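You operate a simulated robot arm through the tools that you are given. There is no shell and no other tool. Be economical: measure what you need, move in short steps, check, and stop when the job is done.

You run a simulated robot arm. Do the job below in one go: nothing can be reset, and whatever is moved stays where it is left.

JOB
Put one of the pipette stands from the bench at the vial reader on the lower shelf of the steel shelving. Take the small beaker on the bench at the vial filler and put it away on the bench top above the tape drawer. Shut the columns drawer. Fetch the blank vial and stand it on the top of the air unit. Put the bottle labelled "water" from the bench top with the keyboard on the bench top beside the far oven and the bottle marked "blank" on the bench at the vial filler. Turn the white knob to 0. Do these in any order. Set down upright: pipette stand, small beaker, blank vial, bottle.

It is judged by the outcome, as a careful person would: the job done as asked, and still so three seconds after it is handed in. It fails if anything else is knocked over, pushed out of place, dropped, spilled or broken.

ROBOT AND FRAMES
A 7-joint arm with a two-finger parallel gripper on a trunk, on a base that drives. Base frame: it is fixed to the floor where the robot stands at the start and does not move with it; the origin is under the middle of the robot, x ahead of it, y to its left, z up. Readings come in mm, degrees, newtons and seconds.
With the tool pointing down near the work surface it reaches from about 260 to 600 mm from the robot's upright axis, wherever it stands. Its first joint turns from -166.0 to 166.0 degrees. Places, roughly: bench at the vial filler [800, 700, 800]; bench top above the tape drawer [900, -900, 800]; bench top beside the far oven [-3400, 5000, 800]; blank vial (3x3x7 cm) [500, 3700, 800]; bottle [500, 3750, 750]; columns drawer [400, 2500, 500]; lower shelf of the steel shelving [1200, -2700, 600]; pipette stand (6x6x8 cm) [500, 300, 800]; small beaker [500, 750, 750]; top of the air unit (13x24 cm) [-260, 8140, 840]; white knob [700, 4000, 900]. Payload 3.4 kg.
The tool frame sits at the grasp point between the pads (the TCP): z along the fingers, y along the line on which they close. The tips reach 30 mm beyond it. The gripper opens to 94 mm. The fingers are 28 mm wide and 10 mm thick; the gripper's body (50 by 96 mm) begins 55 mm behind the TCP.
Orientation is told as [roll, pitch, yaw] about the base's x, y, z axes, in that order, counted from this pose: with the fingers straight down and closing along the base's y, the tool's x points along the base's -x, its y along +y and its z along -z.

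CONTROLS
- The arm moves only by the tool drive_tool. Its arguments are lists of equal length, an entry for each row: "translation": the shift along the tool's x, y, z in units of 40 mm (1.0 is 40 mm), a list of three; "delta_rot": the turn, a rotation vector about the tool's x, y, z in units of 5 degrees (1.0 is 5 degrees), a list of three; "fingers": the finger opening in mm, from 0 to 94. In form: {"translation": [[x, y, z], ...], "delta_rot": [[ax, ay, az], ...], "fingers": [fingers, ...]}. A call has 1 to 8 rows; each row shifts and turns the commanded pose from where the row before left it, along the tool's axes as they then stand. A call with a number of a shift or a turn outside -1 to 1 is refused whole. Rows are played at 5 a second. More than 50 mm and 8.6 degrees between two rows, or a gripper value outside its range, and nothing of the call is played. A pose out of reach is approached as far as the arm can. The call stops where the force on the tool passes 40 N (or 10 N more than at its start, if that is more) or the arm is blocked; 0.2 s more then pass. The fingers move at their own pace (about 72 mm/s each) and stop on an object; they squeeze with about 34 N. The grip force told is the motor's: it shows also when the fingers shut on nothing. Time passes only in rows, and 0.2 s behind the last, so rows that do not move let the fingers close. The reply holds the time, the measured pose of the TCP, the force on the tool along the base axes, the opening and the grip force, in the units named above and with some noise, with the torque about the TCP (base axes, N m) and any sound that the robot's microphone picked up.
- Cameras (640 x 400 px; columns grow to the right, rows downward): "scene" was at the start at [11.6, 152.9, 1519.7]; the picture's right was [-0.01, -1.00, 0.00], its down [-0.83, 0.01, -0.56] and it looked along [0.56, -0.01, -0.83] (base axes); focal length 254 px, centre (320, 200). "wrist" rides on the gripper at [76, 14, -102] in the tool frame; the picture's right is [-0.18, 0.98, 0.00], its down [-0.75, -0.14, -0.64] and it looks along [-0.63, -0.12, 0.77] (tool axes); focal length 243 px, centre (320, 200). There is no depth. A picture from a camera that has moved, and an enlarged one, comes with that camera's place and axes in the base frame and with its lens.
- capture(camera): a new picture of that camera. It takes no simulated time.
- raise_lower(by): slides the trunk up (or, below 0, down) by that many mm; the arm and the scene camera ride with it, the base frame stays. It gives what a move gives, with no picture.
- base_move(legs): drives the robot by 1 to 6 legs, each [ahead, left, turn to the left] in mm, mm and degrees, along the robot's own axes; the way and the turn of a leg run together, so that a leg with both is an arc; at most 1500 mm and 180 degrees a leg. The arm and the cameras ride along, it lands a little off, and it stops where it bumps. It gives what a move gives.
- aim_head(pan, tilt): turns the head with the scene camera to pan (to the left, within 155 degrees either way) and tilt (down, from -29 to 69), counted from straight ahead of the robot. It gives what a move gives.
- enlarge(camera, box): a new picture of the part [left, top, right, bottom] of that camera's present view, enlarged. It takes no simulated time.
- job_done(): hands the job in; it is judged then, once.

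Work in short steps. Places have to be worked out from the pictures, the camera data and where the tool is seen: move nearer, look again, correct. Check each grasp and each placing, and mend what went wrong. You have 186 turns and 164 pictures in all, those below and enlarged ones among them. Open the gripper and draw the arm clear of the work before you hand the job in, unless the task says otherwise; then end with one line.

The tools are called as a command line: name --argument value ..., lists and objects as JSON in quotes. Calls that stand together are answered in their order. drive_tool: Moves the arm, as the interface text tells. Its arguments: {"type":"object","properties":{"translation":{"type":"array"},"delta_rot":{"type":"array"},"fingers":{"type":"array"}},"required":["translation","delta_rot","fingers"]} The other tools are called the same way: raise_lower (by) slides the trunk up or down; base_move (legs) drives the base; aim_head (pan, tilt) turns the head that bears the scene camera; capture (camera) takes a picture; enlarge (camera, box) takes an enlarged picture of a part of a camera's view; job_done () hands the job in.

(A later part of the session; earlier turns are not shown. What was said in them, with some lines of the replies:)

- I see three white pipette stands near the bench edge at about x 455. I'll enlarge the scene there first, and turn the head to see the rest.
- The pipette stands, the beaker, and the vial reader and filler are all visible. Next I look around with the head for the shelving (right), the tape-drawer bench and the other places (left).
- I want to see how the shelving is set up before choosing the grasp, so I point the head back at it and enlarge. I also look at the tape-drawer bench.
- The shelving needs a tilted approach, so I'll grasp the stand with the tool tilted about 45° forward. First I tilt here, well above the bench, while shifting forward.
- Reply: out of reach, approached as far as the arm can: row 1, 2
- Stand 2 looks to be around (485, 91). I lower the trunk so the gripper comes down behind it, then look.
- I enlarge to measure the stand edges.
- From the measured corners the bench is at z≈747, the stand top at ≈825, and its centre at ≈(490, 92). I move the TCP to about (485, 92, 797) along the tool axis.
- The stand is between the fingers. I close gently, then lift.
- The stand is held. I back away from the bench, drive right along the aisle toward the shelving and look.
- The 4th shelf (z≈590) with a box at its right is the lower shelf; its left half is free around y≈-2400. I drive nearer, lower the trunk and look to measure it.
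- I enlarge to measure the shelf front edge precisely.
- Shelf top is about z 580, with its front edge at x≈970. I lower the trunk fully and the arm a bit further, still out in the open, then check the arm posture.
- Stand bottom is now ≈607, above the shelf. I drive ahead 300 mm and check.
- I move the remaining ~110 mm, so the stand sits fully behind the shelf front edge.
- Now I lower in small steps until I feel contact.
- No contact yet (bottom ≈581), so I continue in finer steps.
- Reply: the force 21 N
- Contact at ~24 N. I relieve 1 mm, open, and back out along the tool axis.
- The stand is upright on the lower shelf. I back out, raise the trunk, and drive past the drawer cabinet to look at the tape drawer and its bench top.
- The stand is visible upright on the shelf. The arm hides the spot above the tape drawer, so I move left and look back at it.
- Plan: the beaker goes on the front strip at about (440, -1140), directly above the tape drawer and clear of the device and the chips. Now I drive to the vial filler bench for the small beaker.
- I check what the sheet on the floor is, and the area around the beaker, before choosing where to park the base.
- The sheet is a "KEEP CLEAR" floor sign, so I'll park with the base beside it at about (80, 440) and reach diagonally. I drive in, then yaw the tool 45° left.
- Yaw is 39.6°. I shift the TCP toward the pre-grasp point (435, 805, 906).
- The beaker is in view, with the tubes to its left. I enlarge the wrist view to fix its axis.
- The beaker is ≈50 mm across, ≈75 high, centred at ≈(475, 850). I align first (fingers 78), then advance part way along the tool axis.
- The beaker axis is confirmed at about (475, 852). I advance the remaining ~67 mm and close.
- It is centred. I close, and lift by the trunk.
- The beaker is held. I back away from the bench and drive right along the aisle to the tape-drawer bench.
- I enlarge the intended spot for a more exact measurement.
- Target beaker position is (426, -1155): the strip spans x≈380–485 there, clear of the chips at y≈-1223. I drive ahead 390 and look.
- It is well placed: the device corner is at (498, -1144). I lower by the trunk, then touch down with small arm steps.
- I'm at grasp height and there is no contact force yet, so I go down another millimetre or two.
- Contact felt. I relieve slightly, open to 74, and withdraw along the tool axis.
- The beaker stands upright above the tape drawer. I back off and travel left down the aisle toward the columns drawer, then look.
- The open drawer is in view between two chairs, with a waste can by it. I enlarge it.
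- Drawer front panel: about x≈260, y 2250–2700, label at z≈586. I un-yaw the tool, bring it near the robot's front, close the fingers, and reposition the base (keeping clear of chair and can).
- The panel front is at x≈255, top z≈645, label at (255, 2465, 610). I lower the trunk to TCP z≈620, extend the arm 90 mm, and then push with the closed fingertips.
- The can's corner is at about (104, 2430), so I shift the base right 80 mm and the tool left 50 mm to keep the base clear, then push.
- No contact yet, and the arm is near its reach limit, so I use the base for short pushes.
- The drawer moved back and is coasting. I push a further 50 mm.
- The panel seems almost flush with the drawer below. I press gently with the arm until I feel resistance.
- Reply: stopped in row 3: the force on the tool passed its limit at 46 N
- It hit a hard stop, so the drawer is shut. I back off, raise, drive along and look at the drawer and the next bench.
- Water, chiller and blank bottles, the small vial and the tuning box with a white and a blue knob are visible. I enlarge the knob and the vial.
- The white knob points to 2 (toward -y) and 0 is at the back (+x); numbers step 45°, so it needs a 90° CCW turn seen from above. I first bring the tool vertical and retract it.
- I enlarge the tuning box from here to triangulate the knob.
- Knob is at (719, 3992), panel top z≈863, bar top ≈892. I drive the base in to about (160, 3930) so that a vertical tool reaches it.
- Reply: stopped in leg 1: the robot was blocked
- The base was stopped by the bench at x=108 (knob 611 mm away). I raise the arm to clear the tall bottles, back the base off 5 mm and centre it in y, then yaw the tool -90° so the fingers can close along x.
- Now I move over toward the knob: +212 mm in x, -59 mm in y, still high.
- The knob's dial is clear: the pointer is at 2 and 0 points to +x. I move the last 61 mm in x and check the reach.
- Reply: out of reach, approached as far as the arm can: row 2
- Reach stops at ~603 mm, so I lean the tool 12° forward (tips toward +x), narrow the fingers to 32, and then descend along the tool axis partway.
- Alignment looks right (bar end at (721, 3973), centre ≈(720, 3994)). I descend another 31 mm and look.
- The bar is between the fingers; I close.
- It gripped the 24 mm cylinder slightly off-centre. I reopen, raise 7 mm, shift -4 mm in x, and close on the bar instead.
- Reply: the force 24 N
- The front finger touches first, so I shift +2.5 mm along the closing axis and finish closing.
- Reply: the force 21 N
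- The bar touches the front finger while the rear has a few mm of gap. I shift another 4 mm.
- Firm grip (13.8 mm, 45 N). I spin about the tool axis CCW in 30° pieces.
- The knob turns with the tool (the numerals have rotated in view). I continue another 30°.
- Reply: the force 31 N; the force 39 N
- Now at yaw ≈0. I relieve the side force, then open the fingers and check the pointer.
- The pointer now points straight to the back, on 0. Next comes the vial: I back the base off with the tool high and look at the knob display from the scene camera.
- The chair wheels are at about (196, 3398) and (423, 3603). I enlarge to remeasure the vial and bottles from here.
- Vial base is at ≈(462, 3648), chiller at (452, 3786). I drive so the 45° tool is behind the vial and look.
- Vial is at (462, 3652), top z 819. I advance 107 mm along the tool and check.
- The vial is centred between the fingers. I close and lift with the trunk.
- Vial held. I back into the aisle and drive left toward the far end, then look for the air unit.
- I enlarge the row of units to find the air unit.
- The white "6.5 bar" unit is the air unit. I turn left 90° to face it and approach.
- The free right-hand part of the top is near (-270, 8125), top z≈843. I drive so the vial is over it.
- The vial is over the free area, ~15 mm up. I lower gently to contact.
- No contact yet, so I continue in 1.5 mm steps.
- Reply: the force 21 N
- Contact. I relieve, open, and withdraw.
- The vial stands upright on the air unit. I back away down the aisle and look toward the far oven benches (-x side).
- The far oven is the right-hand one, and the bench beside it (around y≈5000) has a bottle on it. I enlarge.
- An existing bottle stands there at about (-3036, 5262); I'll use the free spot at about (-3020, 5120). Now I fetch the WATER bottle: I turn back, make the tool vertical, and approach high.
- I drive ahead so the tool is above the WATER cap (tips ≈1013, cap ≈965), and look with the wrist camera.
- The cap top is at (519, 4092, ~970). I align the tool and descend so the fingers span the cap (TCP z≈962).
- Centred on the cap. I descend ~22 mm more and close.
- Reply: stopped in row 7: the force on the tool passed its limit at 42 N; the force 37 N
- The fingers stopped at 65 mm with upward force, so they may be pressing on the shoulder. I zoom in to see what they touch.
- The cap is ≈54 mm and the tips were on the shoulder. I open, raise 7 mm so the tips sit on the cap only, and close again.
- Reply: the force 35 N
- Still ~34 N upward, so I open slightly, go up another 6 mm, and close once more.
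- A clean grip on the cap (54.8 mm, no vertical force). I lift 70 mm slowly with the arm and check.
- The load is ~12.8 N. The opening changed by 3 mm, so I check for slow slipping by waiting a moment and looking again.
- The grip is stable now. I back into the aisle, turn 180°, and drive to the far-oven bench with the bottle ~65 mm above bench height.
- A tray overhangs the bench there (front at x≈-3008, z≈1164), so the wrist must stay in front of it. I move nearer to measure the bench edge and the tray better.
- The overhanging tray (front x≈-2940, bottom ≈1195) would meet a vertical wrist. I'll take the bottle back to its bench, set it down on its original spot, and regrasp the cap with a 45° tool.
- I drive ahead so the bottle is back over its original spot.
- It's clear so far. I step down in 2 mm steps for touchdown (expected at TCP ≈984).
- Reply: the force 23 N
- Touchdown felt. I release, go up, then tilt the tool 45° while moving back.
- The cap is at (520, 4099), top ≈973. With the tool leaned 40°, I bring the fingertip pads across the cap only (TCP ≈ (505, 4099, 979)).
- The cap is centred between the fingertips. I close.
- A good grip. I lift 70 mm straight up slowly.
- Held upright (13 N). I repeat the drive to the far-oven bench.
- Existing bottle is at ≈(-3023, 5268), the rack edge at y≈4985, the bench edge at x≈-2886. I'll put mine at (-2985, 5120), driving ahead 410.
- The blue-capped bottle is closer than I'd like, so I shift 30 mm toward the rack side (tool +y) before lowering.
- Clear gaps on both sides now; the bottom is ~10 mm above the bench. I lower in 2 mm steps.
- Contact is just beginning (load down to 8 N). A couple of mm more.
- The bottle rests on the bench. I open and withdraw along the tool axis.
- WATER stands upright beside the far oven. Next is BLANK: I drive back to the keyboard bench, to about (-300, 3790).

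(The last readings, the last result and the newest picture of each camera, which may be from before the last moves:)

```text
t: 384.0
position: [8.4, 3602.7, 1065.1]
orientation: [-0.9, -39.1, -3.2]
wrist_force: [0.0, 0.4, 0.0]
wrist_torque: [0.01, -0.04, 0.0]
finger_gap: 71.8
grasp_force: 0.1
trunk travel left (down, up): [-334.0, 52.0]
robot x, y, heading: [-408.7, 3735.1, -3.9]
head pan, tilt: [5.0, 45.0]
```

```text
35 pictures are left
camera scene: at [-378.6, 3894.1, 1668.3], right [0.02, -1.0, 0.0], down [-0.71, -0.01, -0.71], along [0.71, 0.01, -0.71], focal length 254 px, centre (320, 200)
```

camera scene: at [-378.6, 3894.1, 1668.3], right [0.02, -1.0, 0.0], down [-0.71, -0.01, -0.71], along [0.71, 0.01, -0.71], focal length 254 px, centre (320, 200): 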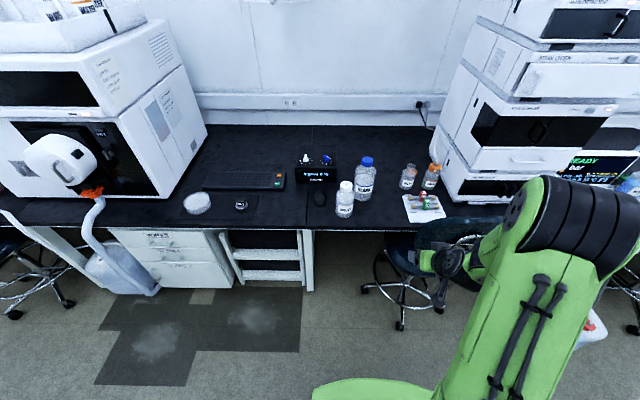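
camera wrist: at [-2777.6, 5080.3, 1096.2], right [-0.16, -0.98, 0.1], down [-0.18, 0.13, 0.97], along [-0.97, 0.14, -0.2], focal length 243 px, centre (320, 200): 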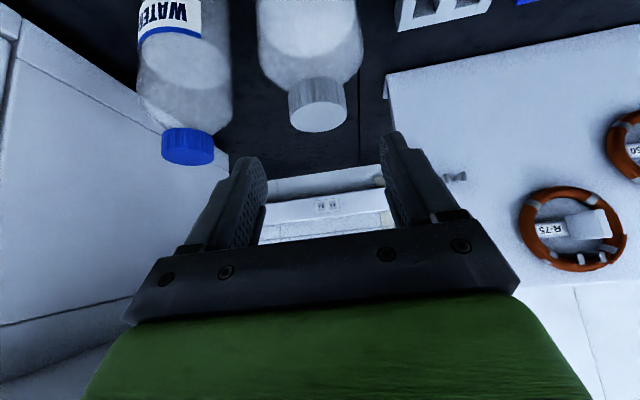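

I enlarge BLANK and CHILLER to measure them from this view.

enlarge --camera "scene" --box '[320, 140, 460, 240]'

```text
4.00 times, centred on (390, 190) of scene
camera zoom: at [-378.6, 3894.1, 1668.3], right [0.02, -1.0, 0.0], down [-0.71, -0.01, -0.71], along [0.71, 0.01, -0.71], focal length 1014 px, centre (40, 240)
```

zoom: 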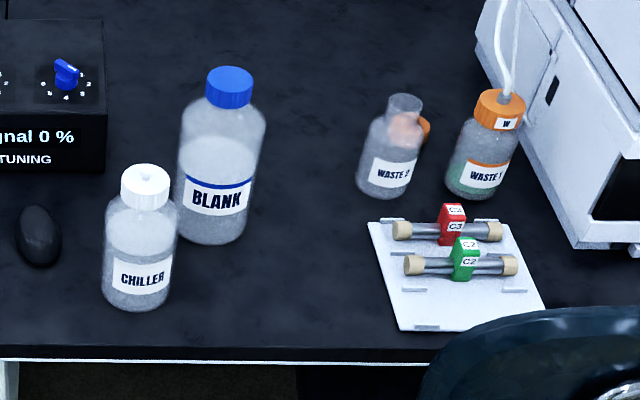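

BLANK is at (575, 3690), same size as WATER (cap top ≈972); CHILLER is at (447, 3792), top ≈945. I align the heading and drive so the tool is behind and above BLANK's cap.

base_move --legs '[[0, 0, 3.8], [465, 61, 0]]'

capture --camera "wrist"

```text
t: 387.2
position: [469.4, 3698.4, 1064.5]
orientation: [-1.0, -39.1, 1.2]
wrist_force: [0.0, -0.5, -0.1]
wrist_torque: [-0.01, 0.01, 0.06]
finger_gap: 72.0
grasp_force: 0.0
trunk travel left (down, up): [-334.0, 52.0]
robot x, y, heading: [38.7, 3797.0, 0.4]
head pan, tilt: [5.0, 45.0]
```

```text
33 pictures are left
camera wrist: at [344.5, 3711.2, 1096.1], right [0.13, 0.99, 0.1], down [0.18, -0.13, 0.98], along [0.97, -0.11, -0.2], focal length 243 px, centre (320, 200)
```

wrist: 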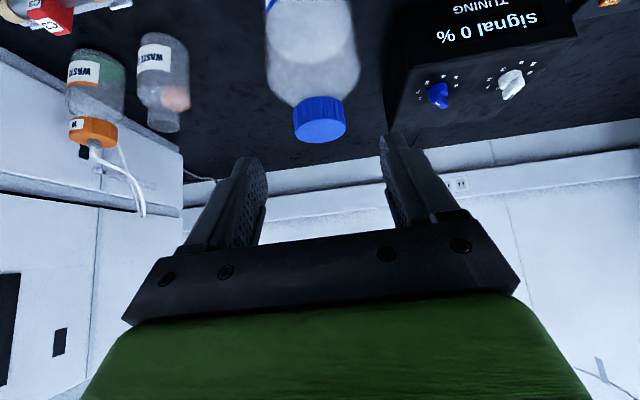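

BLANK's cap is at (570, 3694), top ≈977. I approach with the same offsets as for WATER.

drive_tool --translation '[[-0.2, -0.08, 0.3], [-0.19, -0.07, 0.7], [0, 0, 0.7], [0, 0, 0.7], [0, 0, 0.6], [0, 0, 0]]' --delta_rot '[[0, 0, 0], [0, 0, 0], [0, 0, 0], [0, 0, 0], [0, 0, 0], [0, 0, 0]]' --fingers '[84, 84, 84, 84, 84, 84]'

capture --camera "wrist"

```text
t: 388.6
position: [555.9, 3691.2, 983.5]
orientation: [-0.8, -39.1, 1.2]
wrist_force: [0.3, 0.7, -1.0]
wrist_torque: [-0.01, 0.0, -0.01]
finger_gap: 84.0
grasp_force: 0.1
trunk travel left (down, up): [-334.0, 52.0]
robot x, y, heading: [39.3, 3797.5, 0.6]
head pan, tilt: [5.0, 45.0]
```

```text
32 pictures are left
camera wrist: at [432.2, 3704.1, 1014.0], right [0.13, 0.99, 0.1], down [0.18, -0.13, 0.98], along [0.97, -0.11, -0.19], focal length 243 px, centre (320, 200)
```

wrist: 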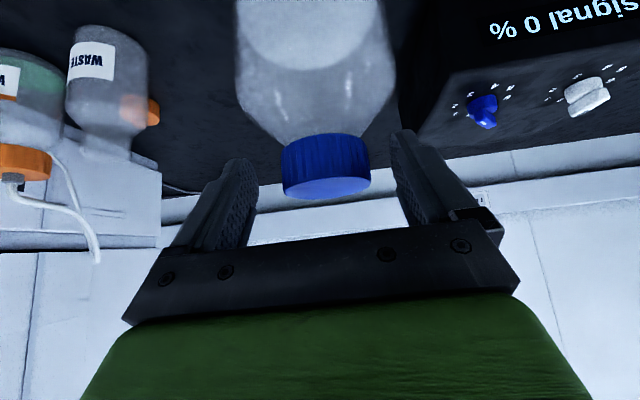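

It's a bit farther than WATER was; I advance 11 mm in x, nudge +3 mm in y, and close.

drive_tool --translation '[[-0.21, 0.07, 0.17], [0, 0, 0], [0, 0, 0], [0, 0, 0], [0, 0, 0], [0, 0, 0], [0, 0, 0]]' --delta_rot '[[0, 0, 0], [0, 0, 0], [0, 0, 0], [0, 0, 0], [0, 0, 0], [0, 0, 0], [0, 0, 0]]' --fingers '[84, 74, 64, 54, 46, 40, 36]'

enlarge --camera "wrist" --box '[220, 90, 420, 250]'

```text
t: 390.2
position: [567.1, 3694.1, 981.7]
orientation: [-0.9, -39.1, 1.2]
wrist_force: [0.1, -1.6, 1.1]
wrist_torque: [0.14, -0.07, -0.04]
finger_gap: 51.5
grasp_force: 33.9
trunk travel left (down, up): [-334.0, 52.0]
robot x, y, heading: [39.2, 3793.1, 0.7]
head pan, tilt: [5.0, 45.0]
```

```text
2.50 times, centred on (320, 170) of wrist
camera zoom: at [442.6, 3707.3, 1013.4], right [0.13, 0.99, 0.1], down [0.18, -0.13, 0.98], along [0.97, -0.11, -0.19], focal length 606 px, centre (320, 275)
```

zoom: 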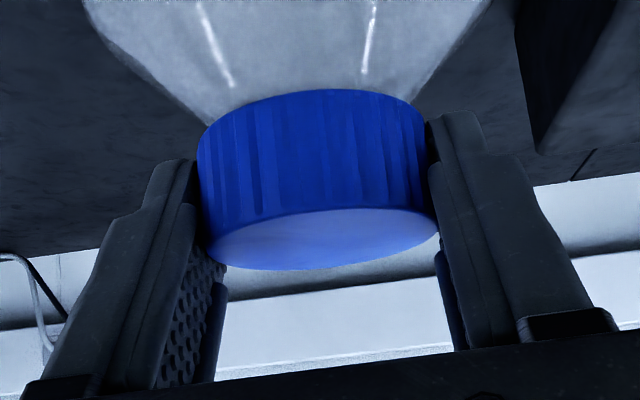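

Gripped like WATER. I lift with the trunk, then the arm, then shift 45 mm to the right to clear CHILLER before backing out.

raise_lower --by 50

drive_tool --translation '[[-0.16, 0, -0.194], [-0.16, 0, -0.194], [-0.16, 0, -0.194], [-0.16, 0, -0.194], [0, -0.4, 0], [0, -0.4, 0], [0, -0.35, 0], [0, 0, 0]]' --delta_rot '[[0, 0, 0], [0, 0, 0], [0, 0, 0], [0, 0, 0], [0, 0, 0], [0, 0, 0], [0, 0, 0], [0, 0, 0]]' --fingers '[36, 36, 36, 36, 36, 36, 36, 36]'

capture --camera "wrist"

```text
t: 391.1
position: [567.3, 3694.3, 1031.2]
orientation: [-0.9, -39.0, 1.2]
wrist_force: [-0.2, 0.2, -11.9]
wrist_torque: [0.05, 0.1, -0.04]
finger_gap: 51.3
grasp_force: 33.8
trunk travel left (down, up): [-384.0, 2.0]
robot x, y, heading: [41.6, 3796.0, 0.6]
head pan, tilt: [5.0, 45.0]
```

```text
t: 392.9
position: [569.1, 3648.4, 1069.1]
orientation: [-0.9, -39.0, 1.2]
wrist_force: [0.0, 0.0, -11.9]
wrist_torque: [0.0, 0.08, 0.04]
finger_gap: 52.0
grasp_force: 34.8
trunk travel left (down, up): [-384.0, 2.0]
robot x, y, heading: [43.5, 3795.2, 0.7]
head pan, tilt: [5.0, 45.0]
```

```text
30 pictures are left
camera wrist: at [444.1, 3660.9, 1102.1], right [0.13, 0.99, 0.1], down [0.18, -0.13, 0.97], along [0.97, -0.11, -0.2], focal length 243 px, centre (320, 200)
```

wrist: 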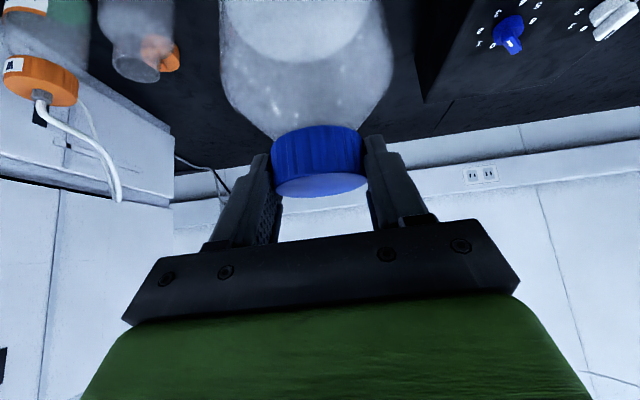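

Clear. I back out into the aisle, bring the arm to the left-of-centre side of the robot, and drive right toward the vial filler bench.

base_move --legs '[[-620, 0, -0.6]]'

drive_tool --translation '[[0, 0.8, 0], [0, 0.8, 0], [0, 0.8, 0], [0, 0.8, 0], [0, 0.8, 0], [0, 0.8, 0], [0, 0.4, 0], [0, 0, 0]]' --delta_rot '[[0, 0, 0], [0, 0, 0], [0, 0, 0], [0, 0, 0], [0, 0, 0], [0, 0, 0], [0, 0, 0], [0, 0, 0]]' --fingers '[36, 36, 36, 36, 36, 36, 36, 36]'

base_move --legs '[[0, -1200, 0], [0, -1200, 0], [0, -950, 0]]'

aim_head --pan 5 --tilt 45

capture --camera "scene"

```text
t: 396.4
position: [-58.3, 3642.8, 1068.8]
orientation: [-1.0, -39.2, 1.4]
wrist_force: [-0.5, 0.2, -10.9]
wrist_torque: [0.02, 0.03, 0.0]
finger_gap: 51.6
grasp_force: 34.2
trunk travel left (down, up): [-384.0, 2.0]
robot x, y, heading: [-587.3, 3790.8, 0.7]
head pan, tilt: [5.0, 45.0]
```

```text
t: 398.2
position: [-56.2, 3848.7, 1067.3]
orientation: [-0.9, -39.0, 1.5]
wrist_force: [0.2, 0.7, -11.8]
wrist_torque: [0.03, 0.05, 0.0]
finger_gap: 51.5
grasp_force: 34.0
trunk travel left (down, up): [-384.0, 2.0]
robot x, y, heading: [-586.4, 3789.4, 0.7]
head pan, tilt: [5.0, 45.0]
```

```text
t: 414.7
position: [64.9, 501.5, 1066.8]
orientation: [-0.9, -39.1, 3.7]
wrist_force: [0.2, 0.0, -11.3]
wrist_torque: [-0.01, 0.07, 0.0]
finger_gap: 51.7
grasp_force: 33.6
trunk travel left (down, up): [-384.0, 2.0]
robot x, y, heading: [-459.0, 426.6, 2.8]
head pan, tilt: [5.0, 45.0]
```

```text
t: 415.3
position: [64.7, 500.9, 1067.3]
orientation: [-0.9, -39.0, 3.8]
wrist_force: [0.5, -0.1, -12.6]
wrist_torque: [0.0, 0.1, 0.02]
finger_gap: 51.2
grasp_force: 33.7
trunk travel left (down, up): [-384.0, 2.0]
robot x, y, heading: [-457.4, 417.8, 3.0]
head pan, tilt: [5.0, 45.0]
```

```text
29 pictures are left
camera scene: at [-444.6, 582.0, 1717.7], right [0.14, -0.99, 0.0], down [-0.7, -0.1, -0.71], along [0.7, 0.1, -0.71], focal length 254 px, centre (320, 200)
```

scene: 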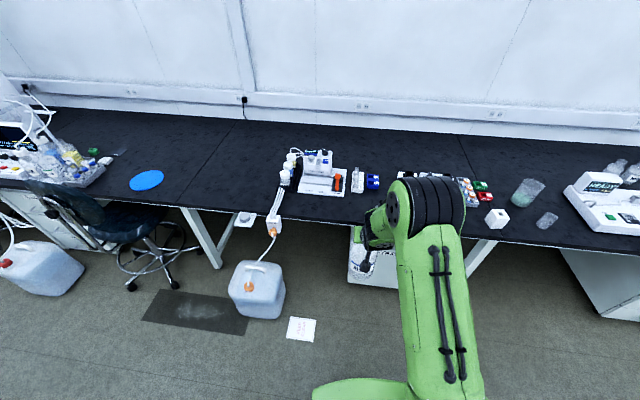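

I enlarge the destination area in front of the filler's racks.

enlarge --camera "scene" --box '[260, 140, 420, 240]'

```text
4.00 times, centred on (340, 190) of scene
camera zoom: at [-444.6, 582.0, 1717.7], right [0.14, -0.99, 0.0], down [-0.7, -0.1, -0.71], along [0.7, 0.1, -0.71], focal length 1014 px, centre (240, 240)
```

zoom: 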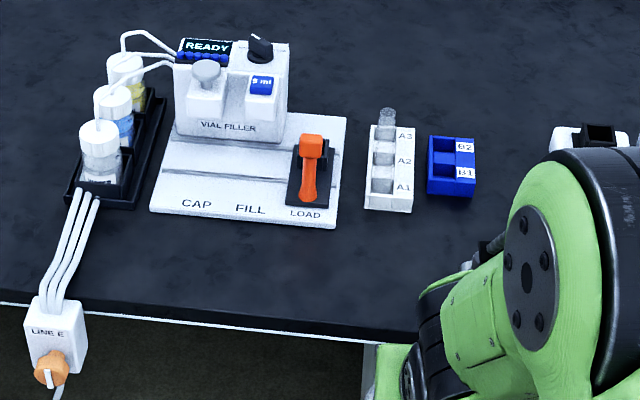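

The spot (478, 480) is free: rack fronts at x≈600, edge at x≈388. I straighten the heading and drive in 397 mm.

base_move --legs '[[0, 0, -3], [397, 4, 0]]'

raise_lower --by -75

capture --camera "wrist"

capture --camera "scene"

```text
t: 418.2
position: [470.9, 477.4, 1065.9]
orientation: [-1.0, -39.0, 0.6]
wrist_force: [0.7, -0.3, -12.5]
wrist_torque: [0.04, 0.07, 0.0]
finger_gap: 51.6
grasp_force: 34.6
trunk travel left (down, up): [-384.0, 2.0]
robot x, y, heading: [-60.2, 424.6, 0.3]
head pan, tilt: [5.0, 45.0]
```

```text
t: 419.3
position: [469.4, 475.7, 992.4]
orientation: [-0.9, -39.0, 0.6]
wrist_force: [0.0, -0.7, -11.3]
wrist_torque: [-0.02, 0.09, 0.01]
finger_gap: 51.3
grasp_force: 33.7
trunk travel left (down, up): [-309.0, 77.0]
robot x, y, heading: [-57.8, 425.0, 0.1]
head pan, tilt: [5.0, 45.0]
```

```text
27 pictures are left
camera wrist: at [345.6, 490.9, 1024.0], right [0.14, 0.98, 0.1], down [0.18, -0.13, 0.97], along [0.97, -0.12, -0.2], focal length 243 px, centre (320, 200)
```

wrist: 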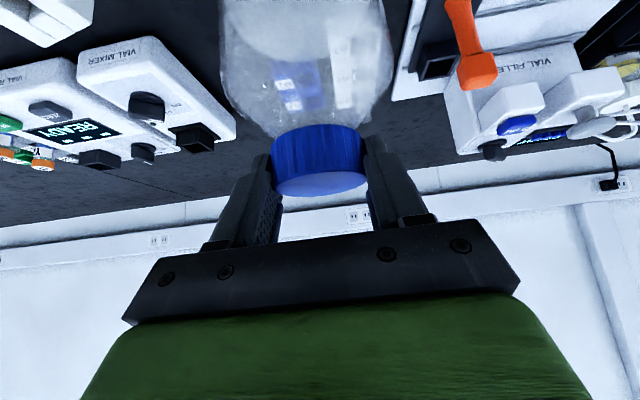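

```text
26 pictures are left
camera scene: at [-35.1, 585.6, 1642.3], right [0.09, -1.0, 0.0], down [-0.71, -0.06, -0.71], along [0.7, 0.06, -0.71], focal length 254 px, centre (320, 200)
```

scene: 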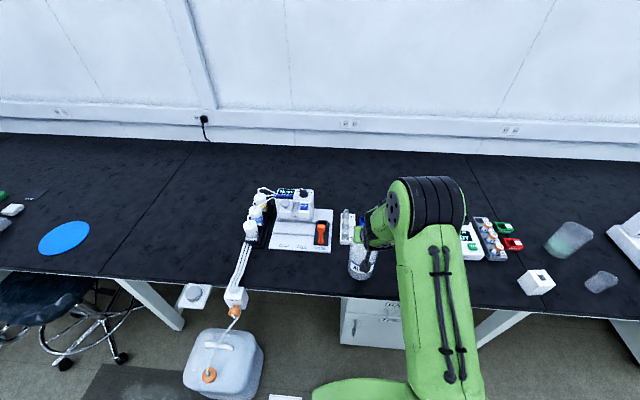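

The bottle is over a free spot, ~11 mm up. I lower it in 2 mm steps.

drive_tool --translation '[[0.032, 0, 0.039], [0.032, 0, 0.039], [0.032, 0, 0.039], [0.032, 0, 0.039], [0.032, 0, 0.039], [0, 0, 0]]' --delta_rot '[[0, 0, 0], [0, 0, 0], [0, 0, 0], [0, 0, 0], [0, 0, 0], [0, 0, 0]]' --fingers '[36, 36, 36, 36, 36, 36]'

```text
t: 420.7
position: [470.2, 474.8, 982.5]
orientation: [-0.8, -39.1, 0.6]
wrist_force: [-2.1, 0.3, 1.1]
wrist_torque: [0.52, 0.37, 0.07]
finger_gap: 51.5
grasp_force: 33.9
trunk travel left (down, up): [-309.0, 77.0]
robot x, y, heading: [-58.3, 424.6, 0.3]
head pan, tilt: [5.0, 45.0]
```

The load is gone, so the bottle is touching. One more small step, then release and withdraw.

drive_tool --translation '[[0.012, 0, 0.015], [0, 0, 0], [0, 0, 0], [0, 0, 0], [0, 0, -0.4], [0, 0, -0.7], [0, 0, -0.8], [0, 0, -0.8]]' --delta_rot '[[0, 0, 0], [0, 0, 0], [0, 0, 0], [0, 0, 0], [0, 0, 0], [0, 0, 0], [0, 0, 0], [0, 0, 0]]' --fingers '[36, 56, 70, 76, 76, 76, 76, 76]'

capture --camera "wrist"

```text
t: 422.5
position: [399.7, 475.5, 1065.7]
orientation: [-0.9, -39.0, 0.6]
wrist_force: [-0.9, 0.4, -0.2]
wrist_torque: [-0.02, -0.02, 0.02]
finger_gap: 76.0
grasp_force: 0.0
trunk travel left (down, up): [-309.0, 77.0]
robot x, y, heading: [-57.8, 424.3, 0.1]
head pan, tilt: [5.0, 45.0]
```

```text
25 pictures are left
camera wrist: at [274.8, 489.4, 1097.2], right [0.14, 0.98, 0.1], down [0.18, -0.13, 0.97], along [0.97, -0.12, -0.2], focal length 243 px, centre (320, 200)
```

wrist: 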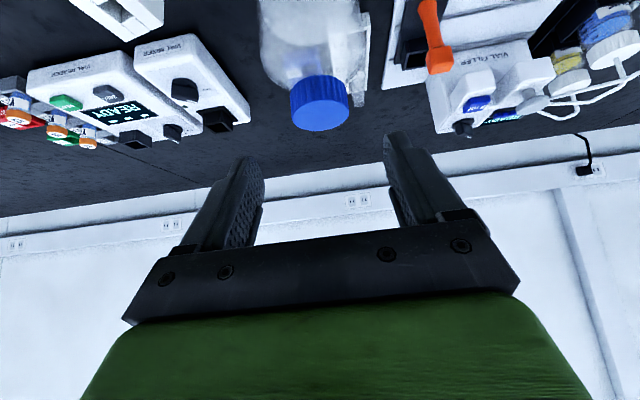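

BLANK stands upright. I back off and do a final check of the drawer, the beaker and the stand with the head camera.

base_move --legs '[[-500, 0, 0]]'

aim_head --pan -55 --tilt 25

enlarge --camera "scene" --box '[180, 100, 500, 300]'

aim_head --pan 62 --tilt 25

enlarge --camera "scene" --box '[160, 100, 420, 300]'

```text
t: 425.5
position: [-101.6, 475.6, 1064.0]
orientation: [-1.0, -39.1, 0.9]
wrist_force: [-1.3, -0.5, 0.6]
wrist_torque: [0.02, -0.02, -0.01]
finger_gap: 75.9
grasp_force: 0.1
trunk travel left (down, up): [-309.0, 77.0]
robot x, y, heading: [-556.9, 418.5, -0.1]
head pan, tilt: [5.0, 45.0]
```

```text
t: 426.8
position: [-100.0, 476.2, 1064.9]
orientation: [-0.8, -39.0, 1.0]
wrist_force: [0.0, -0.5, 0.1]
wrist_torque: [0.01, 0.0, 0.02]
finger_gap: 75.9
grasp_force: 0.0
trunk travel left (down, up): [-309.0, 77.0]
robot x, y, heading: [-558.6, 423.4, 0.3]
head pan, tilt: [-55.0, 25.0]
```

```text
2.00 times, centred on (340, 200) of scene
camera zoom: at [-565.9, 501.7, 1673.4], right [-0.82, -0.58, 0.0], down [-0.24, 0.34, -0.91], along [0.52, -0.74, -0.42], focal length 507 px, centre (280, 200)
```

zoom: 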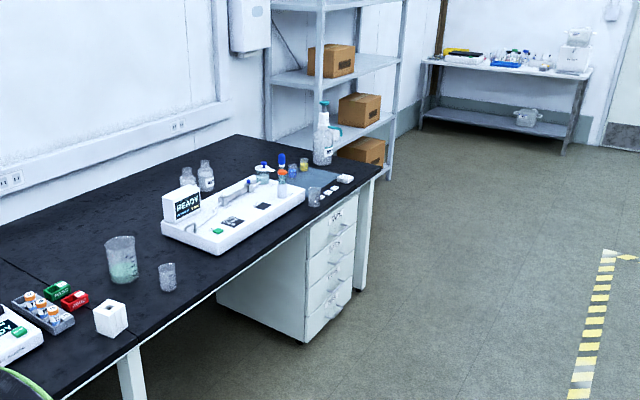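

```text
t: 428.7
position: [-101.3, 477.7, 1064.6]
orientation: [-0.9, -39.1, 0.9]
wrist_force: [-0.4, -0.1, 0.1]
wrist_torque: [0.02, -0.03, 0.02]
finger_gap: 75.9
grasp_force: 0.0
trunk travel left (down, up): [-309.0, 77.0]
robot x, y, heading: [-559.6, 421.0, 0.3]
head pan, tilt: [62.0, 25.0]
```

```text
2.00 times, centred on (290, 200) of scene
camera zoom: at [-576.4, 658.4, 1673.4], right [0.89, -0.47, 0.0], down [-0.2, -0.37, -0.91], along [0.42, 0.8, -0.42], focal length 507 px, centre (380, 200)
```

zoom: 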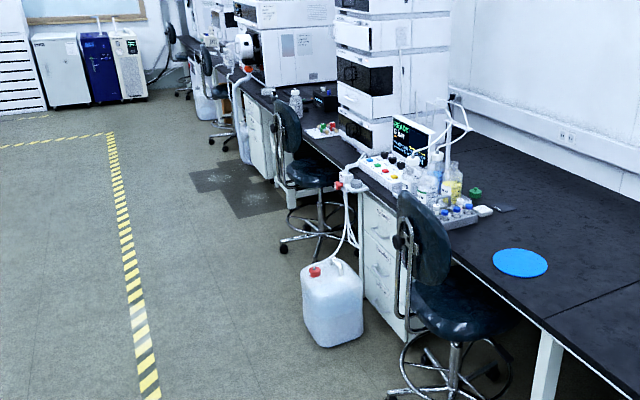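

The beaker stands above the tape drawer. One closer look at the columns drawer to be sure it didn't rebound.

enlarge --camera "scene" --box '[320, 180, 400, 280]'

```text
4.00 times, centred on (360, 230) of scene
camera zoom: at [-576.4, 658.4, 1673.4], right [0.89, -0.47, 0.0], down [-0.2, -0.37, -0.91], along [0.42, 0.8, -0.42], focal length 1014 px, centre (160, 80)
```

zoom: 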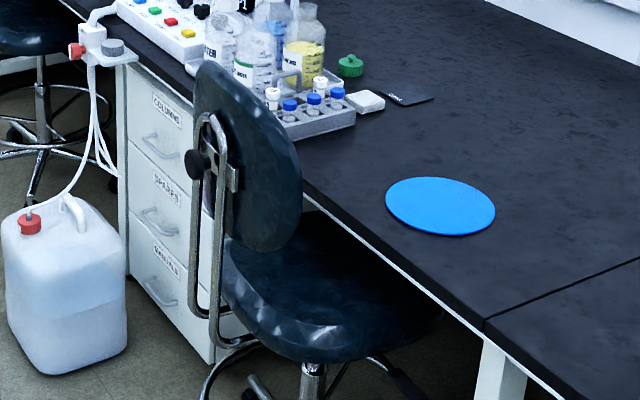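

The columns drawer is flush with the ones below it. All the tasks are done, the gripper is open and the arm is clear, so I hand in.

job_done

```text
The job is handed in.
```

All seven tasks are done and the job is handed in: the pipette stand, beaker, vial, water bottle and blank bottle are each set down upright in their places, the columns drawer is shut, and the white knob points to 0.
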